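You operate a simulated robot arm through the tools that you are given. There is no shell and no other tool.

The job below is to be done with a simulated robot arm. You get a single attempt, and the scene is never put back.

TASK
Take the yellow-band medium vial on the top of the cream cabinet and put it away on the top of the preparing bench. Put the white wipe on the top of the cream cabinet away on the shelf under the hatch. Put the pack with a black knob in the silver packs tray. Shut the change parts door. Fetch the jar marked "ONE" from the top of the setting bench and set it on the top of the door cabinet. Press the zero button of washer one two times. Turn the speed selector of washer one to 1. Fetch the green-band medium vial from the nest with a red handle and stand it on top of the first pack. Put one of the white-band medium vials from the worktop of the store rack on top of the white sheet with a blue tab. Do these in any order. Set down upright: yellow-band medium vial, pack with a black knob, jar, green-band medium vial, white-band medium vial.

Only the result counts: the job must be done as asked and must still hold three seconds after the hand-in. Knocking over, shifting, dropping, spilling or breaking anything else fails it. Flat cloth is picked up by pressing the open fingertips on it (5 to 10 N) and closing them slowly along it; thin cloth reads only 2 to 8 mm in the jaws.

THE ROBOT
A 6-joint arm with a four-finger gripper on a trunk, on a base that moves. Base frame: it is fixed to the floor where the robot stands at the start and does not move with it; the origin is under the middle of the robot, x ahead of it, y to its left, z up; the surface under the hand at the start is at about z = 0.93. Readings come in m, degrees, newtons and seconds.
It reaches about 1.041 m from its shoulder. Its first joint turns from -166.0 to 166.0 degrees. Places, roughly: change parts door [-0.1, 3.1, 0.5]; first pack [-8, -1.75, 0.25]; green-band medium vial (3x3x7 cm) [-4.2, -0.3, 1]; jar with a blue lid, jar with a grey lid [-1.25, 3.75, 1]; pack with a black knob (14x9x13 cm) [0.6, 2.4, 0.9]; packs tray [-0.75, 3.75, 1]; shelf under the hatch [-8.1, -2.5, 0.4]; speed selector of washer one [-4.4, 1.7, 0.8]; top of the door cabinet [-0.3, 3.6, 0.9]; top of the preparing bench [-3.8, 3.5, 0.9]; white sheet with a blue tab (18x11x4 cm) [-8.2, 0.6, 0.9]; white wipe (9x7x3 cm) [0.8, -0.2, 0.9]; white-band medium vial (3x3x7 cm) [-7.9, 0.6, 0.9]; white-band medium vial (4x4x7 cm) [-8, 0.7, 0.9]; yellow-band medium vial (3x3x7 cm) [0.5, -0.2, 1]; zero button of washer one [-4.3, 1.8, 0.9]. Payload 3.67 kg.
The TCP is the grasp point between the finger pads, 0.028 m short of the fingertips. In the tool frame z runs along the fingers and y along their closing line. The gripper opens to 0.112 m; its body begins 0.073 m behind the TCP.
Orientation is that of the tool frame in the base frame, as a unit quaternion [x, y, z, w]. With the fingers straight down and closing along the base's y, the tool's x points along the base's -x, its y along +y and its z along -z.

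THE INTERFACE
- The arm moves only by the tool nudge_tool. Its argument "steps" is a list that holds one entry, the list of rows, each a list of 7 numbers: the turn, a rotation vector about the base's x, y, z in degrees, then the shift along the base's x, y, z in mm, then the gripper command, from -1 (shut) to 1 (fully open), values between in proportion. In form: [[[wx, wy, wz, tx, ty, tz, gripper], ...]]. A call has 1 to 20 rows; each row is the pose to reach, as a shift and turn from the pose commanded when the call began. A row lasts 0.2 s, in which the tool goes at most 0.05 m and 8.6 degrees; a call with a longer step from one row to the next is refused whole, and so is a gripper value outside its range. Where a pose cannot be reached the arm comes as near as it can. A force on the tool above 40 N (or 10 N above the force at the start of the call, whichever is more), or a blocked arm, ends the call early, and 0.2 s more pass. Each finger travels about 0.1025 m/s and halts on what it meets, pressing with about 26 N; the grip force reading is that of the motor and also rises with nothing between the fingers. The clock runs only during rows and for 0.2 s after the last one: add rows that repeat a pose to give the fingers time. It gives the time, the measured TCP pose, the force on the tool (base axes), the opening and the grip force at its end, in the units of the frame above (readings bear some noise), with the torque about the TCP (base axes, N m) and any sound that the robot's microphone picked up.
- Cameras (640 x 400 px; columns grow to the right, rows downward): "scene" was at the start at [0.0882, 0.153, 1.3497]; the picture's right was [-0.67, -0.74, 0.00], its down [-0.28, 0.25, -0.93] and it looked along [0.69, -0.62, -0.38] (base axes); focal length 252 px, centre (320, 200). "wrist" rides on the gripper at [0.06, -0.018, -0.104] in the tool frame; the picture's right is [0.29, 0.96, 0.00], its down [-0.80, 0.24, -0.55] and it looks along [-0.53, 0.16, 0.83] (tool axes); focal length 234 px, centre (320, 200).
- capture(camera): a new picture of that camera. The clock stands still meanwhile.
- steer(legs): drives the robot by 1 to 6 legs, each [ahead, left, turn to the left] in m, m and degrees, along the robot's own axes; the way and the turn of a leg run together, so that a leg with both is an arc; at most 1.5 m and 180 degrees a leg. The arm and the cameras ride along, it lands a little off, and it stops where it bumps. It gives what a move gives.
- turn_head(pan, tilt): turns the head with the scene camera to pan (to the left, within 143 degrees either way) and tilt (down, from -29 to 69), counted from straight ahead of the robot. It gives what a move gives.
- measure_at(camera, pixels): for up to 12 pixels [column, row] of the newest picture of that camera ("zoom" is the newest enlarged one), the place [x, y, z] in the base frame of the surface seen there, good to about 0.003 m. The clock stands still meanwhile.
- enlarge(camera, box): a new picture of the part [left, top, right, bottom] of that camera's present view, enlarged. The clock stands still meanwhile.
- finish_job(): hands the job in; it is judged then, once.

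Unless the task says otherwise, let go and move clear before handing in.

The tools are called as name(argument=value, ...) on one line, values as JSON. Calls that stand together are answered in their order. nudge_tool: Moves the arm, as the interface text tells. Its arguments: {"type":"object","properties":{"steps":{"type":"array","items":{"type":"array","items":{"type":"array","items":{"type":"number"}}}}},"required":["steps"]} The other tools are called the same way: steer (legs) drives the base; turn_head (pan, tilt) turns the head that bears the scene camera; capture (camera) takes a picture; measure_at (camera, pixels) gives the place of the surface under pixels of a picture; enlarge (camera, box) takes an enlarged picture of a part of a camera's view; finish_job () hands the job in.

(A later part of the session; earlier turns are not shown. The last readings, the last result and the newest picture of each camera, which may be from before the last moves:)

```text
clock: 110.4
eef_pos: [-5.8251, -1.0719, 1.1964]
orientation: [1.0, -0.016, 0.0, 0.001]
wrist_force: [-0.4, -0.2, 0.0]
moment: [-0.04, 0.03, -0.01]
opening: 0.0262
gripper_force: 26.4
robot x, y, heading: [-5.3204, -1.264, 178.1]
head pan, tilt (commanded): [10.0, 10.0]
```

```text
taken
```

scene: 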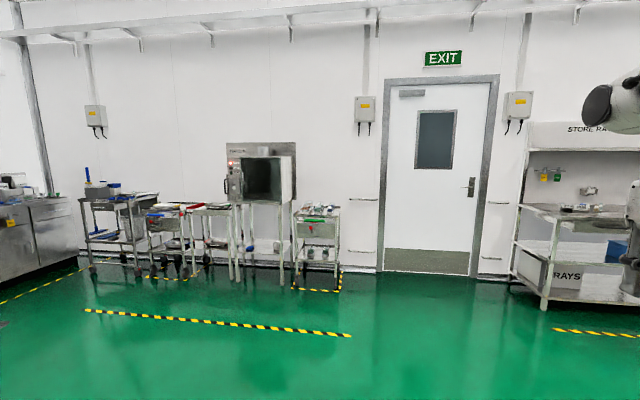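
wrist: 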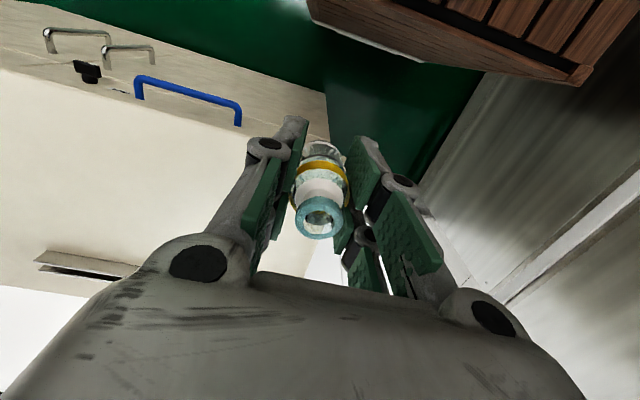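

I can see the store rack, benches and the washer machine. I turn to face +y (heading 90) and look at the way north.

steer(legs=[[0.3, 0, 0], [0, 0, -88]])

turn_head(pan=0, tilt=12)

capture(camera="scene")

measure_at(camera="scene", pixels=[[100, 250], [200, 250], [320, 250], [400, 250], [500, 250], [320, 350], [150, 170], [250, 180], [320, 180], [400, 180], [450, 330], [380, 210]])

```text
clock: 116.2
eef_pos: [-5.4338, -0.747, 1.1973]
orientation: [-0.704, 0.71, 0.0, 0.0]
wrist_force: [-0.7, 0.1, 0.1]
moment: [0.0, -0.03, 0.04]
opening: 0.0262
gripper_force: 26.2
robot x, y, heading: [-5.6141, -1.2556, 89.9]
head pan, tilt (commanded): [10.0, 10.0]
```

```text
clock: 117.0
eef_pos: [-5.4337, -0.7476, 1.1966]
orientation: [-0.705, 0.709, -0.001, 0.0]
wrist_force: [-0.1, 0.5, -1.1]
moment: [-0.01, -0.01, 0.01]
opening: 0.0263
gripper_force: 26.3
robot x, y, heading: [-5.6188, -1.2563, 89.8]
head pan, tilt (commanded): [0.0, 12.0]
```

```text
taken
```

scene: 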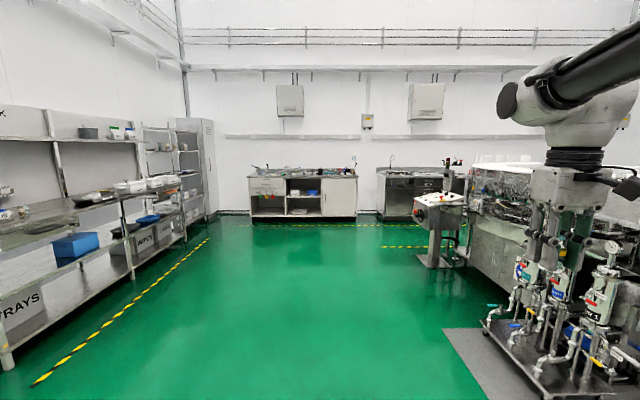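

```text
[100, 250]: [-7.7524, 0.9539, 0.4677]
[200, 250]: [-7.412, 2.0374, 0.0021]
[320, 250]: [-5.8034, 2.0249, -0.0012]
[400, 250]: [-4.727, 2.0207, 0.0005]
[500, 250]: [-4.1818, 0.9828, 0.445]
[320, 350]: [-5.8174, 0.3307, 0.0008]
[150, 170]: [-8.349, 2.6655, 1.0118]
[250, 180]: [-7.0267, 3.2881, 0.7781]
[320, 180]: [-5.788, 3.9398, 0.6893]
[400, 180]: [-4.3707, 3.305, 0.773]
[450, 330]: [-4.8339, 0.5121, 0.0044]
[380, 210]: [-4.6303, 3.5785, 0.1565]
```

The steel preparing bench is at the far wall (x -4.6.., front y≈3.3) behind the washer pedestal at (-4.4,1.8). I drive north along x≈-5.5.

steer(legs=[[1.5, 0, 0], [1.5, 0, 0], [0.7, -0.4, 0]])

turn_head(pan=-40, tilt=15)

capture(camera="scene")

turn_head(pan=-95, tilt=15)

capture(camera="scene")

turn_head(pan=0, tilt=15)

capture(camera="scene")

```text
clock: 135.4
eef_pos: [-5.0965, 2.9862, 1.198]
orientation: [0.714, -0.7, 0.0, 0.0]
wrist_force: [-0.1, -0.1, -0.8]
moment: [0.06, 0.0, 0.03]
opening: 0.0261
gripper_force: 26.3
robot x, y, heading: [-5.2643, 2.4744, 90.9]
head pan, tilt (commanded): [0.0, 12.0]
```

```text
clock: 136.5
eef_pos: [-5.0962, 2.9864, 1.1964]
orientation: [0.714, -0.7, 0.0, 0.0]
wrist_force: [0.4, 0.2, -0.6]
moment: [-0.02, 0.05, -0.01]
opening: 0.0263
gripper_force: 25.4
robot x, y, heading: [-5.2656, 2.4701, 91.0]
head pan, tilt (commanded): [-40.0, 15.0]
```

```text
taken
```

scene: 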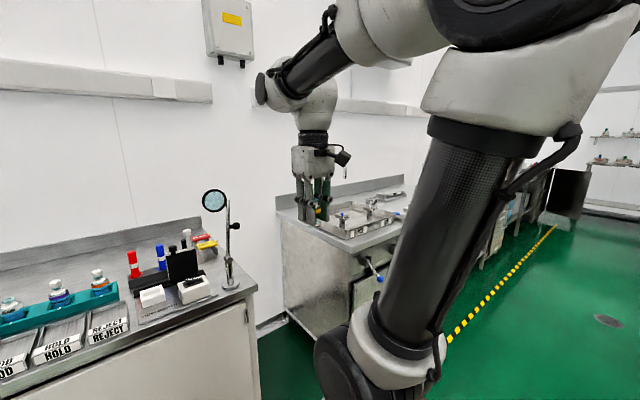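

```text
clock: 137.7
eef_pos: [-5.097, 2.9865, 1.1966]
orientation: [0.714, -0.7, 0.0, 0.0]
wrist_force: [0.6, 0.0, -0.7]
moment: [-0.02, 0.01, 0.0]
opening: 0.0262
gripper_force: 25.7
robot x, y, heading: [-5.264, 2.4745, 91.2]
head pan, tilt (commanded): [-95.0, 15.0]
```

```text
taken
```

scene: 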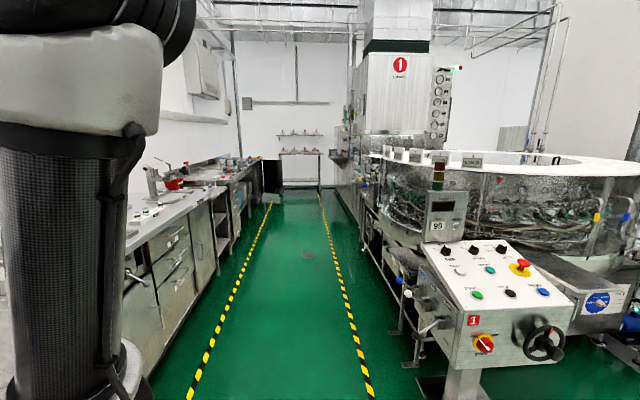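

```text
clock: 139.4
eef_pos: [-5.0962, 2.9859, 1.1972]
orientation: [0.713, -0.701, 0.0, 0.0]
wrist_force: [0.0, -0.2, -1.0]
moment: [-0.02, -0.04, -0.01]
opening: 0.0264
gripper_force: 26.1
robot x, y, heading: [-5.2608, 2.4748, 91.0]
head pan, tilt (commanded): [0.0, 15.0]
```

```text
taken
```

scene: 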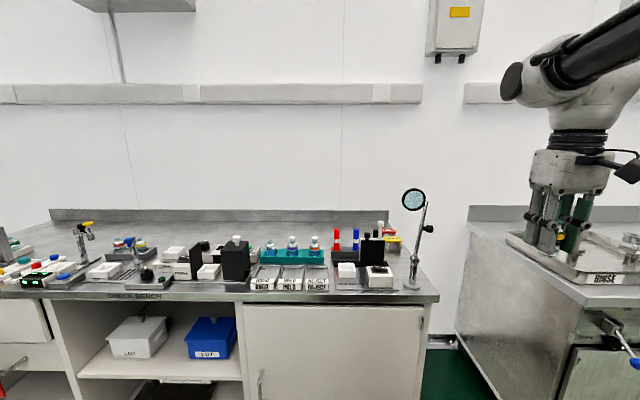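

The near bench is marked "CHECK BENCH"; the steel bench at the right, with a RINSE tray, should be the preparing bench. I measure the aisle and the pedestal before going in.

turn_head(pan=-90, tilt=20)

capture(camera="scene")

measure_at(camera="scene", pixels=[[150, 240], [200, 180], [240, 250], [280, 200], [330, 280], [350, 200], [400, 180], [420, 280], [450, 250], [480, 200], [420, 330], [460, 350]])

enlarge(camera="scene", box=[120, 120, 280, 220])

enlarge(camera="scene", box=[370, 200, 570, 325])

```text
clock: 141.1
eef_pos: [-5.0966, 2.9855, 1.1962]
orientation: [0.714, -0.7, 0.0, 0.0]
wrist_force: [-0.2, -0.2, 0.1]
moment: [0.04, 0.0, -0.03]
opening: 0.0265
gripper_force: 26.0
robot x, y, heading: [-5.2651, 2.4753, 91.1]
head pan, tilt (commanded): [-90.0, 20.0]
```

```text
taken
```

scene: 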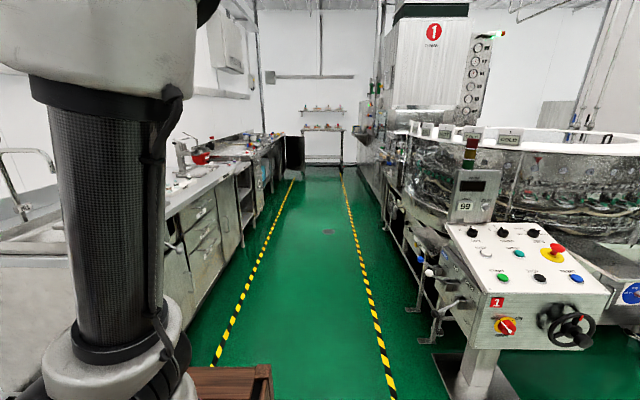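

```text
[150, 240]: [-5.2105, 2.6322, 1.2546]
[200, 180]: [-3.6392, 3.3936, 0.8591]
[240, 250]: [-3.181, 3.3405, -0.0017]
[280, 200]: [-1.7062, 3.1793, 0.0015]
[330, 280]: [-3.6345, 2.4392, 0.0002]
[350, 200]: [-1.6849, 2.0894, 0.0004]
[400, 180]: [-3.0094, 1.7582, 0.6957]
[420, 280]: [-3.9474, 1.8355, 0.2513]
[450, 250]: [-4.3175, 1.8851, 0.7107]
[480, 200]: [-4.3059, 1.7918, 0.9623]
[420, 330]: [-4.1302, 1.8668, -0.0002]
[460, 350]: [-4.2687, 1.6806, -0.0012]
```

```text
4.00 times, centred on (200, 170) of scene
```

zoom: 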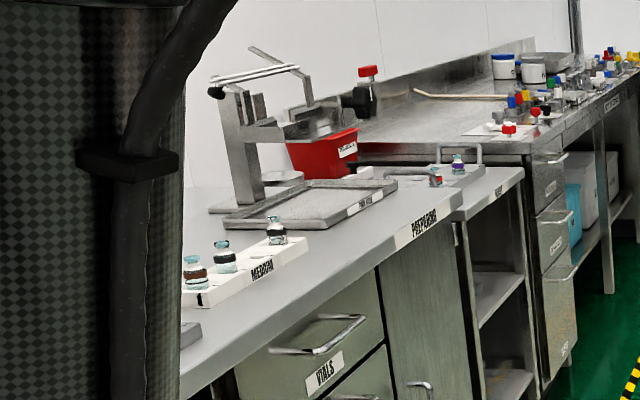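

```text
3.20 times, centred on (470, 262) of scene
```

zoom: 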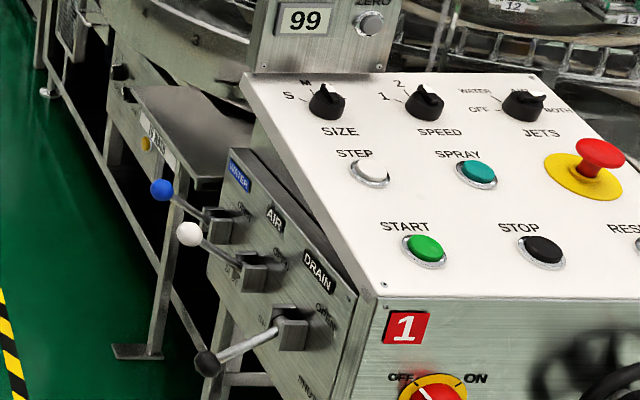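

The bench is labelled "PREPARING"; the washer panel shows SIZE, SPEED, ZERO etc. I measure the lever tips (zoom (205,362), (190,233)) that stick into the aisle and free bench spots.

measure_at(camera="zoom", pixels=[[205, 362], [190, 233], [160, 190], [430, 105], [370, 22], [325, 100], [100, 350], [305, 20]])

measure_at(camera="scene", pixels=[[235, 162], [190, 195], [170, 205], [215, 160], [225, 172], [250, 155]])

```text
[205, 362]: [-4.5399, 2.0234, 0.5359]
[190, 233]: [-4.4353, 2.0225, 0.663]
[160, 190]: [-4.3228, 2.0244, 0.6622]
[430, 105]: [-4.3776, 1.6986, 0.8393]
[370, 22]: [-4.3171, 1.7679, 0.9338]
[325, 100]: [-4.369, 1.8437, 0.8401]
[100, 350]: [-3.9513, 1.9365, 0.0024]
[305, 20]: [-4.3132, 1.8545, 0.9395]
```

```text
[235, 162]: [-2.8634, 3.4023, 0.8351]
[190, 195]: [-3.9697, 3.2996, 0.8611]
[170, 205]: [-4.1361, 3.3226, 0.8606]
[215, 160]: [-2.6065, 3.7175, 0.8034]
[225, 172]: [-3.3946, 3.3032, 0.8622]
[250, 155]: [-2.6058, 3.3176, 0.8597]
```

Lever tips reach y≈2.02, so a robot centre at y≈2.63 clears them. I slide right along the bench to x≈-4.0.

steer(legs=[[0.15, 0, -1], [0, -1.25, 0]])

turn_head(pan=-25, tilt=35)

capture(camera="scene")

capture(camera="wrist")

```text
clock: 148.5
eef_pos: [-3.79, 3.0983, 1.1958]
orientation: [-0.693, 0.721, 0.0, 0.0]
wrist_force: [0.1, 0.2, -0.6]
moment: [-0.01, 0.0, -0.03]
opening: 0.0261
gripper_force: 26.0
robot x, y, heading: [-3.9879, 2.5939, 87.6]
head pan, tilt (commanded): [-90.0, 20.0]
```

```text
clock: 149.8
eef_pos: [-3.7904, 3.0972, 1.1964]
orientation: [-0.693, 0.721, 0.0, -0.001]
wrist_force: [-1.2, 0.0, 0.2]
moment: [0.01, -0.01, -0.01]
opening: 0.0263
gripper_force: 26.0
robot x, y, heading: [-3.9886, 2.5945, 87.7]
head pan, tilt (commanded): [-25.0, 35.0]
```

```text
taken
```

scene: 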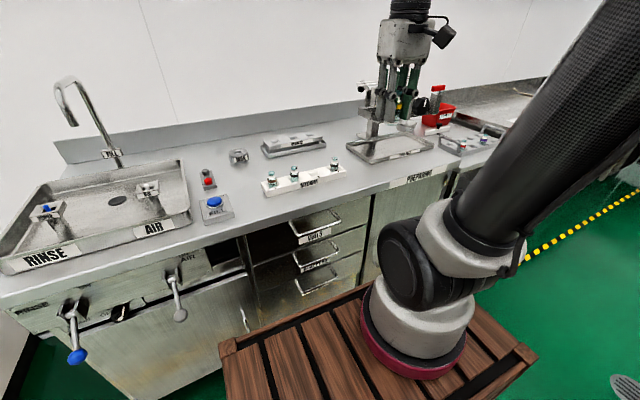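

```text
taken
```

wrist: 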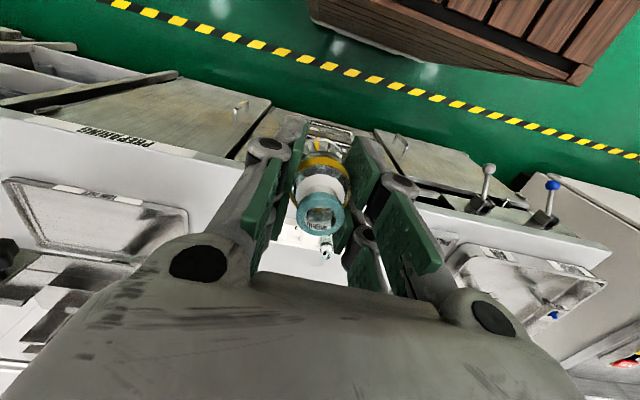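

I see free top space between the blue-button block (217,207) and the vial rack (305,180), and between rack and tray (350,175). I zoom and measure.

enlarge(camera="scene", box=[180, 110, 460, 250])

measure_at(camera="scene", pixels=[[245, 190], [250, 175], [265, 180], [233, 217], [344, 180], [350, 170], [362, 165], [370, 175], [240, 180], [225, 175], [350, 145], [330, 150]])

```text
2.29 times, centred on (320, 180) of scene
```

zoom: 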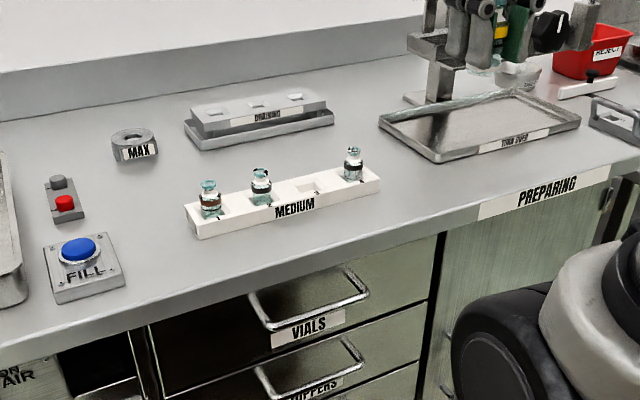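

```text
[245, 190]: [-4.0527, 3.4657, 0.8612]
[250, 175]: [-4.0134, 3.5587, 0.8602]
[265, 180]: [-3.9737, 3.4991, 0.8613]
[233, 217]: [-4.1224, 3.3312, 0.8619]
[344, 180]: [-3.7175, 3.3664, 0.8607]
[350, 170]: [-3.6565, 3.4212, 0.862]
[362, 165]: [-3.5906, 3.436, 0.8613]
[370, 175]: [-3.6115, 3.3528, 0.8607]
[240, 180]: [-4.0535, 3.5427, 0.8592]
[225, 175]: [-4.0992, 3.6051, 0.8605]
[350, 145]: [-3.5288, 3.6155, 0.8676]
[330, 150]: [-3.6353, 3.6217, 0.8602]
```

A free spot at about (-4.05, 3.49) lies between the FILL block and the MEDIUM rack. I move the vial over it at height.

nudge_tool(steps=[[[0, 0, 0, -26, 39, 0, -1], [0, 0, 0, -52, 78, 0, -1], [0, 0, 0, -78, 117, 0, -1], [0, 0, 0, -104, 156, 0, -1], [0, 0, 0, -130, 196, 0, -1], [0, 0, 0, -156, 235, 0, -1], [0, 0, 0, -182, 274, 0, -1], [0, 0, 0, -208, 313, 0, -1], [0, 0, 0, -234, 352, 0, -1], [0, 0, 0, -260, 393, 0, -1], [0, 0, 0, -260, 393, -40, -1], [0, 0, 0, -260, 393, -80, -1], [0, 0, 0, -260, 393, -120, -1], [0, 0, 0, -260, 393, -160, -1], [0, 0, 0, -260, 393, -200, -1], [0, 0, 0, -260, 393, -200, -1]]])

capture(camera="scene")

capture(camera="wrist")

```text
clock: 153.2
eef_pos: [-4.0475, 3.4919, 0.9945]
orientation: [-0.694, 0.72, 0.0, 0.001]
wrist_force: [-0.6, 0.5, -0.1]
moment: [0.0, -0.01, 0.0]
opening: 0.0265
gripper_force: 25.7
robot x, y, heading: [-3.9877, 2.5957, 87.7]
head pan, tilt (commanded): [-25.0, 35.0]
```

```text
taken
```

scene: 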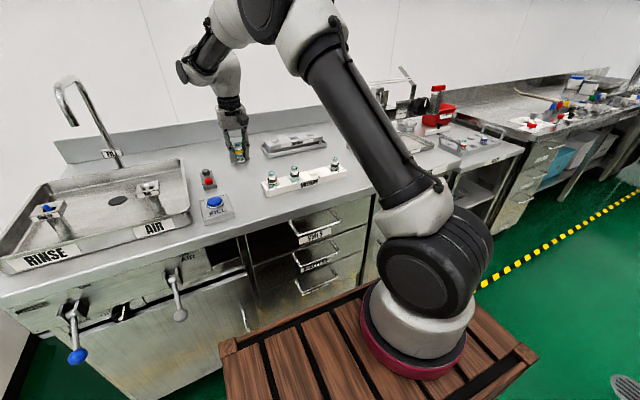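

```text
taken
```

wrist: 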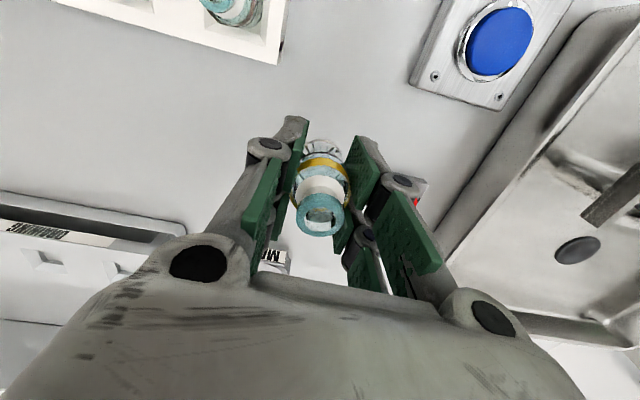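

The area below is clear. I lower the vial to the bench top slowly.

nudge_tool(steps=[[[0, 0, 0, 0, 0, -40, -1], [0, 0, 0, 0, 0, -70, -1], [0, 0, 0, 0, 0, -85, -1], [0, 0, 0, 0, 0, -90, -1], [0, 0, 0, 0, 0, -93, -1], [0, 0, 0, 0, 0, -94, -1], [0, 0, 0, 0, 0, -94, -1]]])

enlarge(camera="scene", box=[180, 110, 300, 230])

```text
clock: 154.8
eef_pos: [-4.0492, 3.4896, 0.9033]
orientation: [-0.693, 0.721, 0.0, -0.001]
wrist_force: [-0.1, -0.5, 0.0]
moment: [0.01, 0.02, -0.01]
opening: 0.0264
gripper_force: 26.3
robot x, y, heading: [-3.9866, 2.5943, 87.8]
head pan, tilt (commanded): [-25.0, 35.0]
```

```text
3.33 times, centred on (240, 170) of scene
```

zoom: 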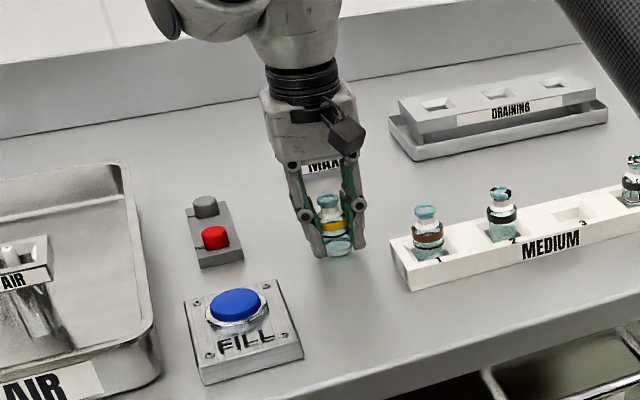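

No contact force yet; I lower a few millimetres more until it touches.

nudge_tool(steps=[[[0, 0, 0, 0, 0, -1, -1], [0, 0, 0, 0, 0, -2, -1], [0, 0, 0, 0, 0, -2, -1], [0, 0, 0, 0, 0, -3, -1], [0, 0, 0, 0, 0, -3, -1]]])

```text
clock: 156.1
eef_pos: [-4.0486, 3.4902, 0.9008]
orientation: [-0.693, 0.721, -0.001, 0.0]
wrist_force: [-0.7, 0.2, 0.4]
moment: [0.03, -0.03, 0.01]
opening: 0.0264
gripper_force: 26.0
robot x, y, heading: [-3.9818, 2.5985, 87.7]
head pan, tilt (commanded): [-25.0, 35.0]
```

nudge_tool(steps=[[[0, 0, 0, 0, 0, -1, -1], [0, 0, 0, 0, 0, -1, -1], [0, 0, 0, 0, 0, -2, -1], [0, 0, 0, 0, 0, -2, -1]]])

enlarge(camera="scene", box=[215, 150, 265, 200])

```text
clock: 157.1
eef_pos: [-4.0486, 3.4894, 0.8983]
orientation: [-0.694, 0.72, 0.001, 0.001]
wrist_force: [4.4, 4.7, 16.5]
moment: [0.12, -0.15, 0.01]
opening: 0.0262
gripper_force: 26.1
robot x, y, heading: [-3.9864, 2.5961, 87.5]
head pan, tilt (commanded): [-25.0, 35.0]
```

```text
8.00 times, centred on (240, 175) of scene
```

zoom: 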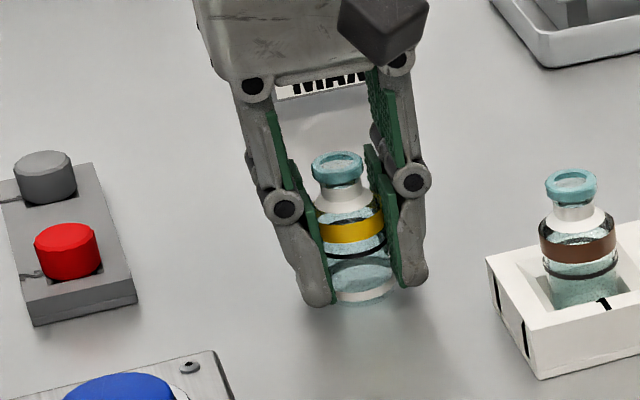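

Contact reads 16.5 N. I ease 1 mm up, then open partly and rise straight up.

nudge_tool(steps=[[[0, 0, 0, 0, 0, 1, -1], [0, 0, 0, 0, 0, 1, -0.6], [0, 0, 0, 0, 0, 1, -0.4], [0, 0, 0, 0, 0, 1, -0.2], [0, 0, 0, 0, 0, 1, 0.0], [0, 0, 0, 0, 0, 1, 0.05], [0, 0, 0, 0, 0, 1, 0.05], [0, 0, 0, 0, 0, 20, 0.05], [0, 0, 0, 0, 0, 50, 0.05], [0, 0, 0, 0, 0, 90, 0.05], [0, 0, 0, 0, 0, 130, 0.05], [0, 0, 0, 0, 0, 170, 0.05], [0, 0, 0, 0, 0, 210, 0.05], [0, 0, 0, 0, 0, 250, 0.05], [0, 0, 0, 0, 0, 290, 0.05], [0, 0, 0, 0, 0, 290, 0.05]]])

capture(camera="scene")

enlarge(camera="scene", box=[180, 120, 280, 220])

```text
clock: 160.4
eef_pos: [-4.0512, 3.4883, 1.1863]
orientation: [-0.693, 0.721, 0.0, 0.0]
wrist_force: [-0.4, 0.0, -0.3]
moment: [-0.03, 0.02, -0.03]
opening: 0.0589
gripper_force: 0.1
robot x, y, heading: [-3.9871, 2.5965, 87.9]
head pan, tilt (commanded): [-25.0, 35.0]
```

```text
taken
```

scene: 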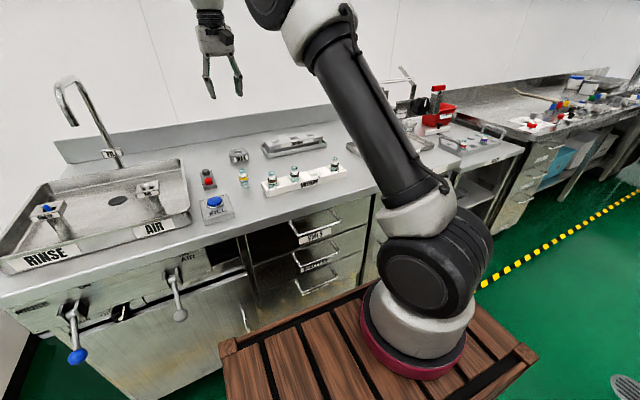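

```text
4.00 times, centred on (230, 170) of scene
```

zoom: 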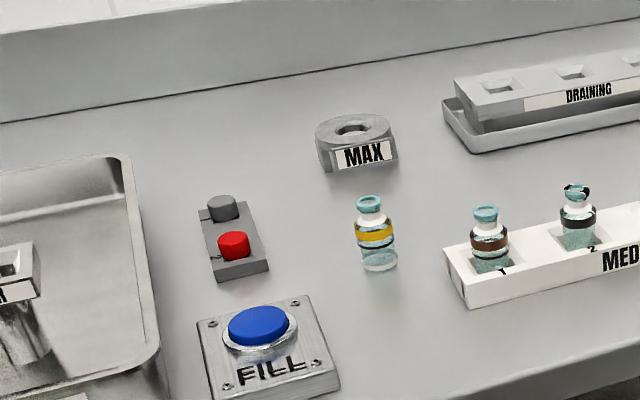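

The yellow-band vial stands upright on the bench. I retract the arm and drive round to the front (west side) of the washer panel.

nudge_tool(steps=[[[0, 0, 0, 26, -39, 0, 0.05], [0, 0, 0, 52, -78, 0, 0.05], [0, 0, 0, 78, -117, 0, 0.05], [0, 0, 0, 104, -156, 0, 0.05], [0, 0, 0, 130, -196, 0, 0.05], [0, 0, 0, 156, -235, 0, 0.05], [0, 0, 0, 182, -274, 0, 0.05], [0, 0, 0, 208, -313, 0, 0.05], [0, 0, 0, 234, -352, 0, 0.05], [0, 0, 0, 260, -390, 10, 0.05], [0, 0, 0, 260, -390, 10, 0.05]]])

steer(legs=[[0, 1.35, 0], [0, 0, -88], [0, -0.65, 0]])

turn_head(pan=-10, tilt=30)

capture(camera="scene")

```text
clock: 162.8
eef_pos: [-3.7906, 3.0988, 1.1987]
orientation: [-0.694, 0.72, 0.0, 0.0]
wrist_force: [-0.9, -0.1, 0.6]
moment: [-0.05, -0.01, 0.02]
opening: 0.0588
gripper_force: 0.1
robot x, y, heading: [-3.9842, 2.5959, 87.9]
head pan, tilt (commanded): [-25.0, 35.0]
```

```text
clock: 176.5
eef_pos: [-4.8125, 1.8585, 1.1994]
orientation: [-0.023, 1.0, 0.001, -0.001]
wrist_force: [0.2, -0.4, 0.8]
moment: [-0.02, -0.01, 0.05]
opening: 0.0589
gripper_force: 0.0
robot x, y, heading: [-5.3279, 2.0121, 2.7]
head pan, tilt (commanded): [-25.0, 35.0]
```

```text
clock: 177.3
eef_pos: [-4.813, 1.8593, 1.1992]
orientation: [-0.023, 1.0, 0.0, 0.0]
wrist_force: [0.5, 0.2, 0.1]
moment: [0.0, -0.02, 0.0]
opening: 0.0589
gripper_force: 0.1
robot x, y, heading: [-5.3278, 2.0098, 2.7]
head pan, tilt (commanded): [-10.0, 30.0]
```

```text
taken
```

scene: 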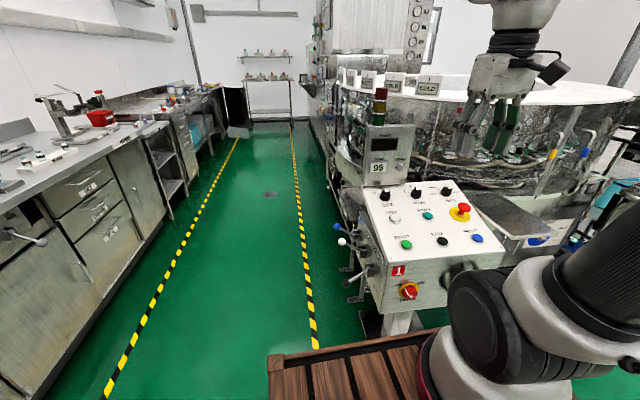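

enlarge(camera="scene", box=[340, 100, 520, 310])

measure_at(camera="scene", pixels=[[399, 167], [417, 192], [375, 140], [405, 130], [370, 200], [440, 180], [400, 283], [480, 260], [410, 292], [450, 270], [360, 265], [442, 230]])

```text
1.90 times, centred on (430, 205) of scene
```

zoom: 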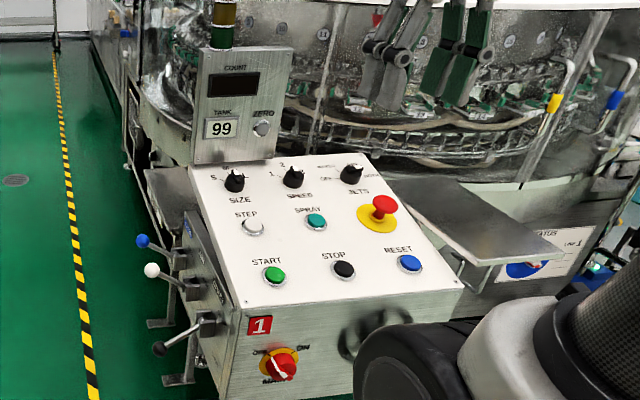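

```text
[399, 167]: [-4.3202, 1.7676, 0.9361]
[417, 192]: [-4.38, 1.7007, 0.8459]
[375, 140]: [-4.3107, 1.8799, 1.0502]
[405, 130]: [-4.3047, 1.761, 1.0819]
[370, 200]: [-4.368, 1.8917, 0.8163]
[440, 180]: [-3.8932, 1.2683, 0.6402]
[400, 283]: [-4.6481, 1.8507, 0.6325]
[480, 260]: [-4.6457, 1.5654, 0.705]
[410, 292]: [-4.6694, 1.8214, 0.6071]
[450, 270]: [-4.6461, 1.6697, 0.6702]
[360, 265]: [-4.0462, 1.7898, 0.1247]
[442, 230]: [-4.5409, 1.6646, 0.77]
```

The SPEED knob at about (-4.38,1.70,0.846) and ZERO button at (-4.32,1.768,0.936). I slide the base to face them and close the gripper, then zoom in.

steer(legs=[[0, -0.22, -2.7]])

turn_head(pan=-8, tilt=25)

capture(camera="scene")

capture(camera="wrist")

```text
clock: 179.0
eef_pos: [-4.8142, 1.6113, 1.1991]
orientation: [-0.001, 1.0, 0.0, 0.0]
wrist_force: [0.6, -0.1, 1.1]
moment: [0.04, 0.03, 0.02]
opening: 0.0589
gripper_force: 0.0
robot x, y, heading: [-5.3271, 1.7851, 0.1]
head pan, tilt (commanded): [-10.0, 30.0]
```

```text
clock: 179.7
eef_pos: [-4.8145, 1.6106, 1.1992]
orientation: [-0.001, 1.0, 0.0, 0.0]
wrist_force: [1.1, -1.3, 0.1]
moment: [0.01, 0.02, -0.01]
opening: 0.0584
gripper_force: 0.1
robot x, y, heading: [-5.3242, 1.7847, 0.4]
head pan, tilt (commanded): [-8.0, 25.0]
```

```text
taken
```

scene: 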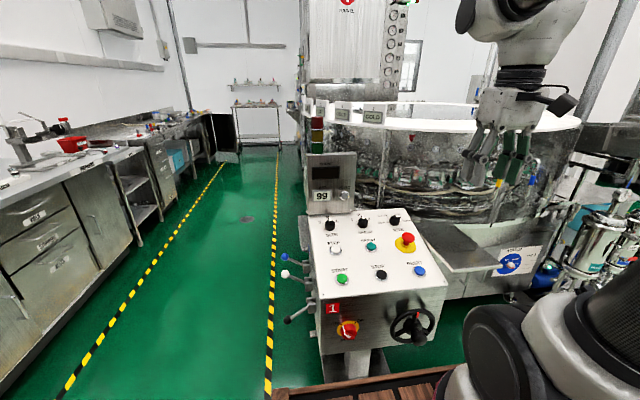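

```text
taken
```

wrist: 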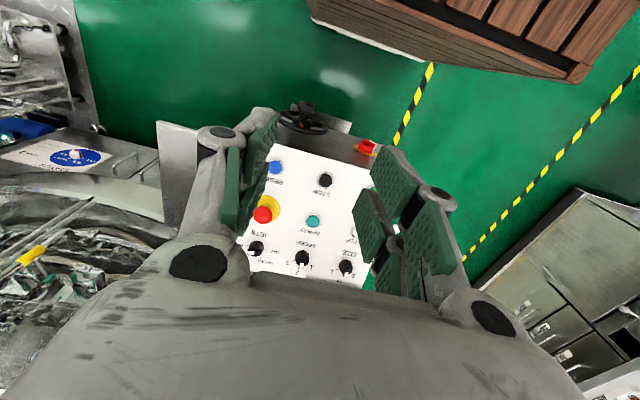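

enlarge(camera="scene", box=[300, 150, 440, 250])

measure_at(camera="zoom", pixels=[[208, 203], [290, 280], [290, 320], [205, 215], [100, 120], [240, 320], [340, 310], [300, 450], [480, 480], [150, 460], [250, 250], [290, 305]])

enlarge(camera="scene", box=[340, 200, 390, 245])

```text
4.00 times, centred on (370, 200) of scene
```

zoom: 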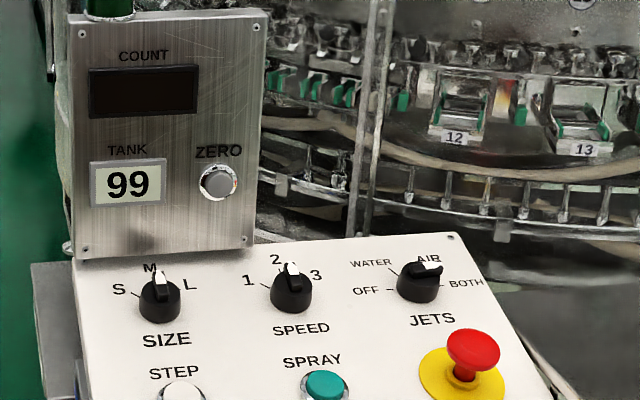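

```text
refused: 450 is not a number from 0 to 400
```

```text
8.89 times, centred on (365, 222) of scene
```

zoom: 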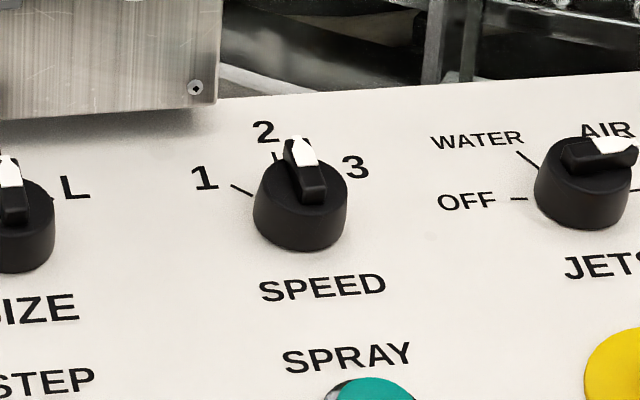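

The SPEED knob points at 2 now (white mark at zoom (303,150)); 1 is to its left. I measure panel points for its plane and knob axis.

measure_at(camera="zoom", pixels=[[150, 130], [450, 110], [150, 250], [450, 260], [300, 350], [305, 190], [303, 150], [262, 210], [340, 190], [300, 240], [240, 190], [150, 380]])

enlarge(camera="scene", box=[330, 180, 370, 210])

measure_at(camera="zoom", pixels=[[250, 250], [320, 200], [240, 230], [280, 220], [200, 100], [100, 250], [380, 320]])

```text
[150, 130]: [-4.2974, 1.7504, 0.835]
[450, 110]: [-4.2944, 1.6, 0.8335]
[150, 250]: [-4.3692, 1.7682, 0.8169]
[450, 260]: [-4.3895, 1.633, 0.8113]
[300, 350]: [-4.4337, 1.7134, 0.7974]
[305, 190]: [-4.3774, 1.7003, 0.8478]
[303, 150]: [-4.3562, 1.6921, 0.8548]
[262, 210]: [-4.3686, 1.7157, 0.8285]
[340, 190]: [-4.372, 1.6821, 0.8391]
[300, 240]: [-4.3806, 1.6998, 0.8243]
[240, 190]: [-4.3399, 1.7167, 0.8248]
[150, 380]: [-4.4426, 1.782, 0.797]
```

```text
13.33 times, centred on (350, 195) of scene
```

zoom: 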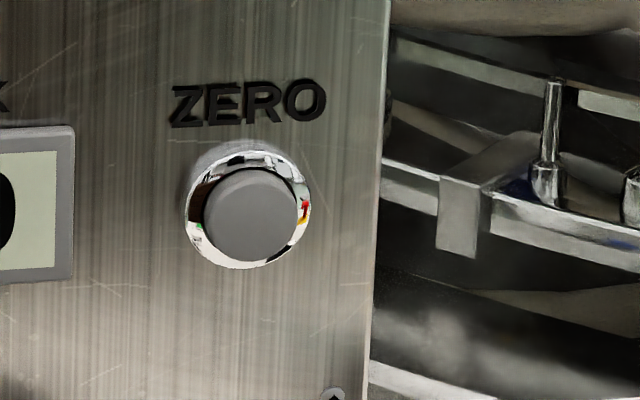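

```text
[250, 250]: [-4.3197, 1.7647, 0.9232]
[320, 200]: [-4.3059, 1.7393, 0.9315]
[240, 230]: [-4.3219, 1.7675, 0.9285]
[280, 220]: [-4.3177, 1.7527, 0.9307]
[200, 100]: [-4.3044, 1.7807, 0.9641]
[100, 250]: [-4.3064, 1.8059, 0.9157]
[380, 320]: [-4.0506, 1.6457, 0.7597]
```

Panel slope is about 14.7° and the zero button centre about (-4.321,1.764,0.9325). I close the fingers and pitch the tool to point toward +x, staying clear in front of the button.

nudge_tool(steps=[[[0, -7.5, 0, 31, 15, -15, -1], [0, -15, 0, 62, 30, -30, -1], [0, -22.5, 0, 93, 46, -45, -1], [0, -30, 0, 124, 61, -60, -1], [0, -37.5, 0, 155, 77, -75, -1], [0, -45, 0, 186, 92, -90, -1], [0, -52.5, 0, 217, 107, -105, -1], [0, -60, 0, 248, 122, -120, -1], [0, -67.5, 0, 280, 138, -135, -1], [0, -75, 0, 310, 153, -150, -1], [0, -75, 0, 310, 153, -150, -1]]])

capture(camera="scene")

capture(camera="wrist")

```text
clock: 182.1
eef_pos: [-4.5089, 1.8251, 1.0602]
orientation: [0.01, 0.795, -0.021, 0.606]
wrist_force: [-0.4, -0.3, -0.4]
moment: [0.02, 0.01, -0.01]
opening: 0.0003
gripper_force: 26.2
out of reach, approached as far as the arm can: row 6, 7, 8, 9, 10, 11
robot x, y, heading: [-5.3208, 1.7822, 0.1]
head pan, tilt (commanded): [-8.0, 25.0]
```

```text
taken
```

scene: 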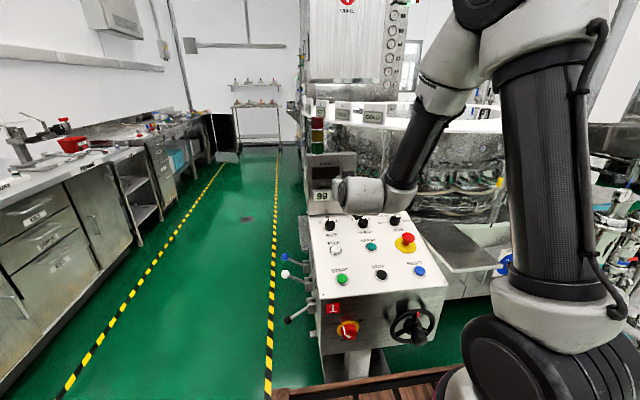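

```text
taken
```

wrist: 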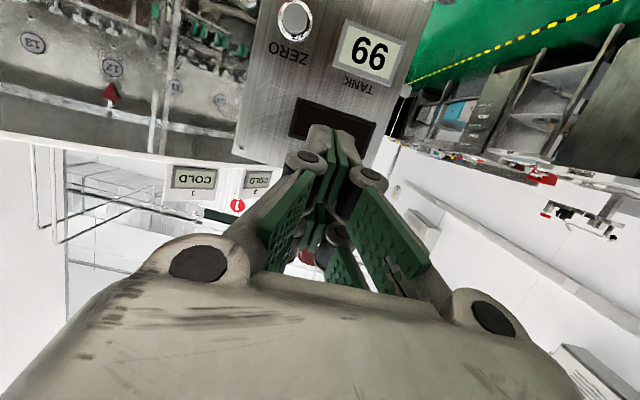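

The tool reached a steep pitch but drifted 6 cm in y. I use a gentler 40° forward pitch, with the closed fingertips in front of the button.

nudge_tool(steps=[[[0.3, 5.8, 0.3, 15, -10, 0, -1], [0.6, 11.5, 0.6, 30, -20, 0, -1], [0.95, 17.3, 0.95, 45, -30, 0, -1], [1.3, 23, 1.3, 60, -41, 0, -1], [1.6, 28.8, 1.6, 75, -51, 0, -1], [1.9, 34.6, 1.93, 89, -61, 0, -1], [1.9, 34.6, 1.93, 89, -61, -40, -1], [1.9, 34.6, 1.93, 89, -61, -80, -1], [1.9, 34.6, 1.93, 89, -61, -122, -1], [1.9, 34.6, 1.93, 89, -61, -122, -1]]])

capture(camera="scene")

capture(camera="wrist")

```text
clock: 184.3
eef_pos: [-4.4206, 1.786, 1.0141]
orientation: [-0.002, 0.94, 0.014, 0.341]
wrist_force: [-0.7, -0.3, 0.4]
moment: [0.02, -0.02, 0.0]
opening: 0.0
gripper_force: 26.3
out of reach, approached as far as the arm can: row 1, 2, 3, 4, 5, 7, 8, 9, 10
robot x, y, heading: [-5.326, 1.7842, 0.2]
head pan, tilt (commanded): [-8.0, 25.0]
```

```text
taken
```

scene: 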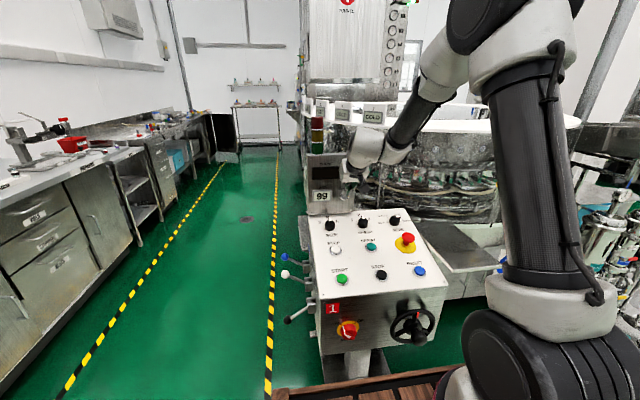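

```text
taken
```

wrist: 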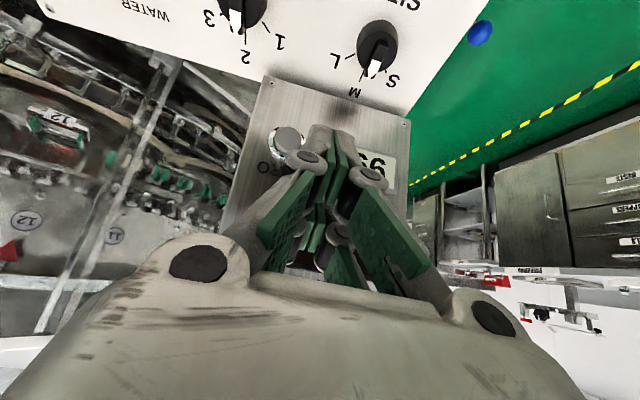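

The arm folds too much here to pitch forward low down. Backing the base off should straighten the forearm, so I back up 0.25 m.

steer(legs=[[-0.25, 0, 0]])

nudge_tool(steps=[[[0, 0, 0, 48, -5, 0, -1], [0, 0, 0, 96, -10, 0, -1], [0, 0, 0, 144, -15, 0, -1], [0, 0, 0, 192, -20, 0, -1], [0, 0, 0, 235, -22, 0, -1], [0, 0, 0, 235, -22, -35, -1], [0, 0, 0, 235, -22, -77, -1], [0, 0, 0, 235, -22, -77, -1]]])

capture(camera="wrist")

capture(camera="scene")

```text
clock: 186.1
eef_pos: [-4.6636, 1.778, 1.0146]
orientation: [0.003, 0.94, 0.012, 0.34]
wrist_force: [0.2, -0.2, -0.5]
moment: [0.02, 0.01, 0.0]
opening: 0.0
gripper_force: 26.3
robot x, y, heading: [-5.5683, 1.7856, -0.4]
head pan, tilt (commanded): [-8.0, 25.0]
```

```text
clock: 187.9
eef_pos: [-4.4395, 1.7912, 0.9325]
orientation: [0.051, 0.934, 0.061, 0.347]
wrist_force: [0.1, -0.2, -0.2]
moment: [0.02, -0.03, 0.03]
opening: 0.0001
gripper_force: 26.0
out of reach, approached as far as the arm can: row 2, 3, 4, 5, 6, 7, 8
robot x, y, heading: [-5.5701, 1.7875, -0.6]
head pan, tilt (commanded): [-8.0, 25.0]
```

```text
taken
```

wrist: 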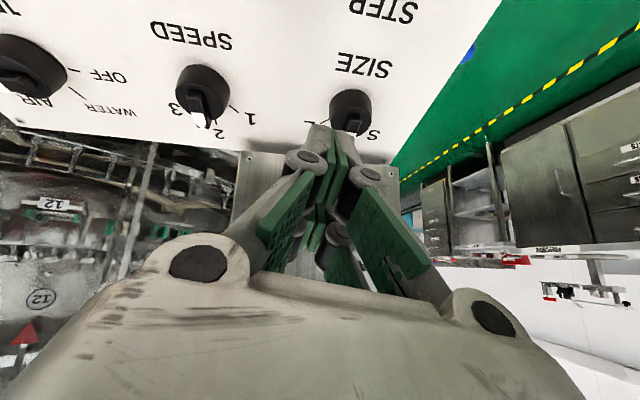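

```text
taken
```

scene: 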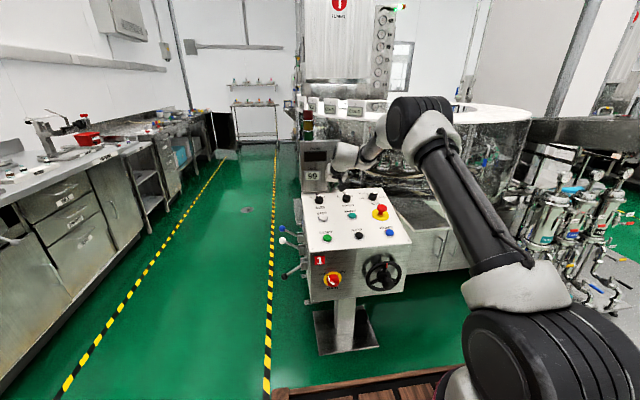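

Now the arm is nearly straight. I pull the tool back 130 mm and move the base 0.13 m ahead for a middle distance.

nudge_tool(steps=[[[0, 0, 0, -40, 0, 20, -1], [0, 0, 0, -80, 0, 40, -1], [0, 0, 0, -120, 0, 50, -1], [0, 0, 0, -150, 0, 50, -1], [0, 0, 0, -150, 0, 50, -1]]])

steer(legs=[[0.13, 0, 0]])

```text
clock: 189.1
eef_pos: [-4.5844, 1.7872, 0.9708]
orientation: [0.059, 0.938, 0.041, 0.339]
wrist_force: [-0.4, 0.1, -0.1]
moment: [0.0, 0.01, -0.01]
opening: 0.0
gripper_force: 26.1
out of reach, approached as far as the arm can: row 4, 5
robot x, y, heading: [-5.5684, 1.7903, -0.5]
head pan, tilt (commanded): [-8.0, 25.0]
```

```text
clock: 190.3
eef_pos: [-4.4535, 1.7863, 0.9716]
orientation: [0.059, 0.938, 0.04, 0.338]
wrist_force: [-0.7, -0.7, -0.2]
moment: [0.0, 0.04, 0.01]
opening: 0.0001
gripper_force: 25.7
robot x, y, heading: [-5.4382, 1.7856, -0.3]
head pan, tilt (commanded): [-8.0, 25.0]
```

Now a middle distance. I correct the small tool roll and move to just before the button (TCP about (-4.40,1.764,0.9375)).

nudge_tool(steps=[[[-3.3, 0, 2.4, 0, -11, 0, -1], [-6.6, -0.4, 4.8, 0, -22, 0, -1], [-6.6, -0.4, 4.8, 20, -22, -15, -1], [-6.6, -0.4, 4.8, 40, -22, -34, -1], [-6.6, -0.4, 4.8, 50, -22, -34, -1], [-6.6, -0.4, 4.8, 50, -22, -34, -1]]])

capture(camera="wrist")

capture(camera="scene")

```text
clock: 191.8
eef_pos: [-4.4039, 1.7617, 0.937]
orientation: [0.0, 0.94, 0.001, 0.342]
wrist_force: [0.1, 0.3, -0.2]
moment: [-0.02, -0.05, 0.0]
opening: 0.0001
gripper_force: 25.9
robot x, y, heading: [-5.4365, 1.785, -0.4]
head pan, tilt (commanded): [-8.0, 25.0]
```

```text
taken
```

wrist: 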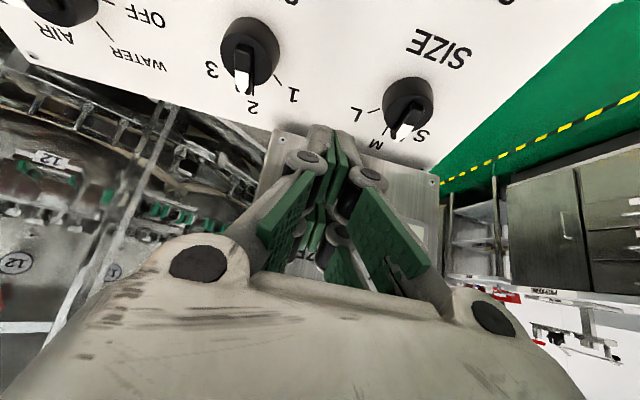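

```text
taken
```

scene: 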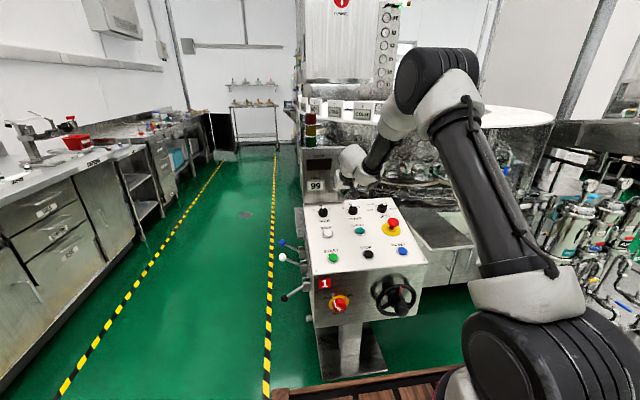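

The pose is exact now. I zoom in to check the fingertip relative to the button.

enlarge(camera="scene", box=[295, 140, 395, 220])

enlarge(camera="wrist", box=[220, 90, 440, 270])

```text
5.00 times, centred on (345, 180) of scene
```

zoom: 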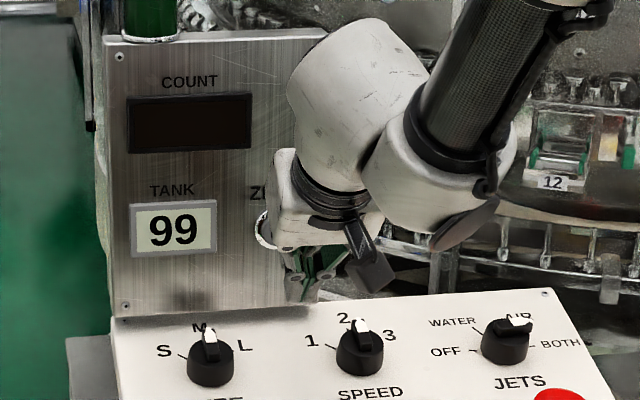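

```text
2.22 times, centred on (330, 180) of wrist
```

zoom: 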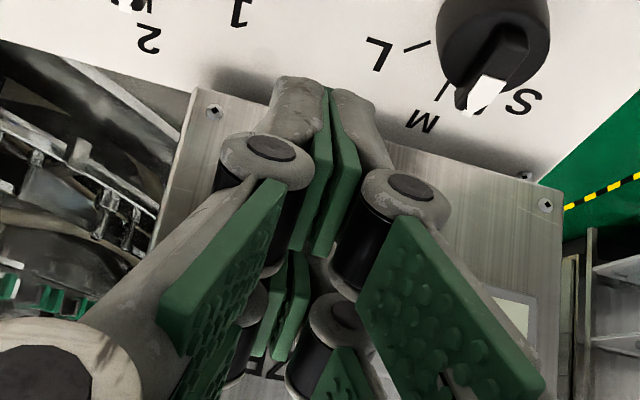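

The fingertips are lined up with the button (y 1.762 vs 1.765). I push along +x in small steps.

nudge_tool(steps=[[[0, 0, 0, 20, 3, 0, -1], [0, 0, 0, 32, 3, 0, -1], [0, 0, 0, 38, 3, 0, -1], [0, 0, 0, 42, 3, 0, -1], [0, 0, 0, 45, 3, 0, -1], [0, 0, 0, 48, 3, 0, -1]]])

enlarge(camera="scene", box=[295, 140, 395, 220])

```text
clock: 193.2
eef_pos: [-4.3563, 1.7666, 0.936]
orientation: [-0.001, 0.94, 0.002, 0.342]
wrist_force: [0.0, 1.1, 0.0]
moment: [-0.01, 0.0, 0.02]
opening: 0.0
gripper_force: 25.3
out of reach, approached as far as the arm can: row 2
robot x, y, heading: [-5.4394, 1.7837, -0.7]
head pan, tilt (commanded): [-8.0, 25.0]
```

```text
5.00 times, centred on (345, 180) of scene
```

zoom: 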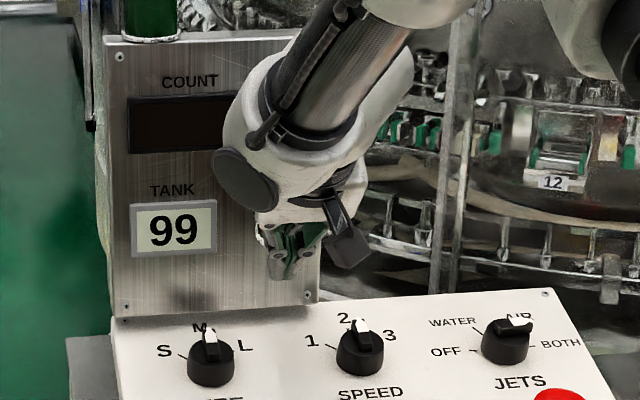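

No contact yet at TCP x -4.356. I keep pushing in small steps.

nudge_tool(steps=[[[0, 0, 0, 2, 0, 0, -1], [0, 0, 0, 4, 0, 0, -1], [0, 0, 0, 6, 0, 0, -1], [0, 0, 0, 8, 0, 0, -1], [0, 0, 0, 10, 0, 0, -1]]])

enlarge(camera="scene", box=[295, 140, 395, 220])

```text
clock: 194.3
eef_pos: [-4.3468, 1.7667, 0.9377]
orientation: [0.0, 0.94, 0.001, 0.341]
wrist_force: [-20.8, 3.8, 1.2]
moment: [0.01, 0.0, 0.1]
opening: 0.0058
gripper_force: 35.5
robot x, y, heading: [-5.4395, 1.7828, -0.3]
head pan, tilt (commanded): [-8.0, 25.0]
heard: click
```

```text
5.00 times, centred on (345, 180) of scene
```

zoom: 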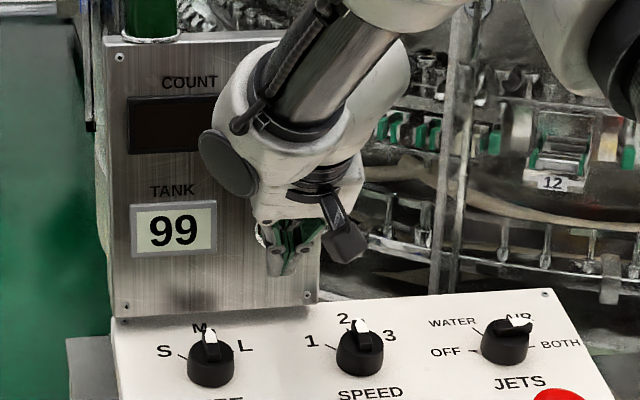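

A click was heard: one press. I back off fully so the button releases.

nudge_tool(steps=[[[0, 0, 0, -8, 0, 0, -1], [0, 0, 0, -20, 0, 0, -1], [0, 0, 0, -25, 0, 0, -1], [0, 0, 0, -25, 0, 0, -1], [0, 0, 0, -25, 0, 0, -1]]])

enlarge(camera="scene", box=[295, 140, 395, 220])

```text
clock: 195.6
eef_pos: [-4.37, 1.767, 0.9353]
orientation: [-0.001, 0.94, 0.002, 0.342]
wrist_force: [-0.4, 0.0, -0.2]
moment: [0.01, 0.0, -0.03]
opening: 0.0
gripper_force: 35.6
robot x, y, heading: [-5.4385, 1.7828, -0.6]
head pan, tilt (commanded): [-8.0, 25.0]
```

```text
5.00 times, centred on (345, 180) of scene
```

zoom: 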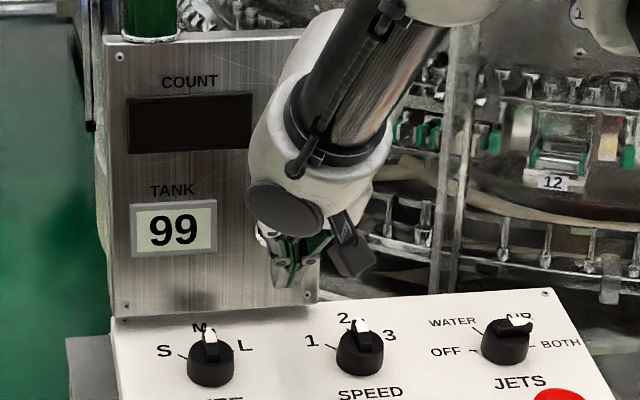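

The button is released. I press it a second time the same way.

nudge_tool(steps=[[[0, 0, 0, 10, 0, 0, -1], [0, 0, 0, 14, 0, 0, -1], [0, 0, 0, 17, 0, 0, -1], [0, 0, 0, 19, 0, 0, -1], [0, 0, 0, 21, 0, 0, -1], [0, 0, 0, 23, 0, 0, -1], [0, 0, 0, 25, 0, 0, -1]]])

```text
clock: 197.2
eef_pos: [-4.348, 1.7651, 0.9373]
orientation: [-0.001, 0.94, 0.002, 0.342]
wrist_force: [-17.4, -1.2, 1.7]
moment: [-0.01, 0.01, -0.05]
opening: 0.0058
gripper_force: 35.9
robot x, y, heading: [-5.4386, 1.7851, -0.5]
head pan, tilt (commanded): [-8.0, 25.0]
heard: click
```

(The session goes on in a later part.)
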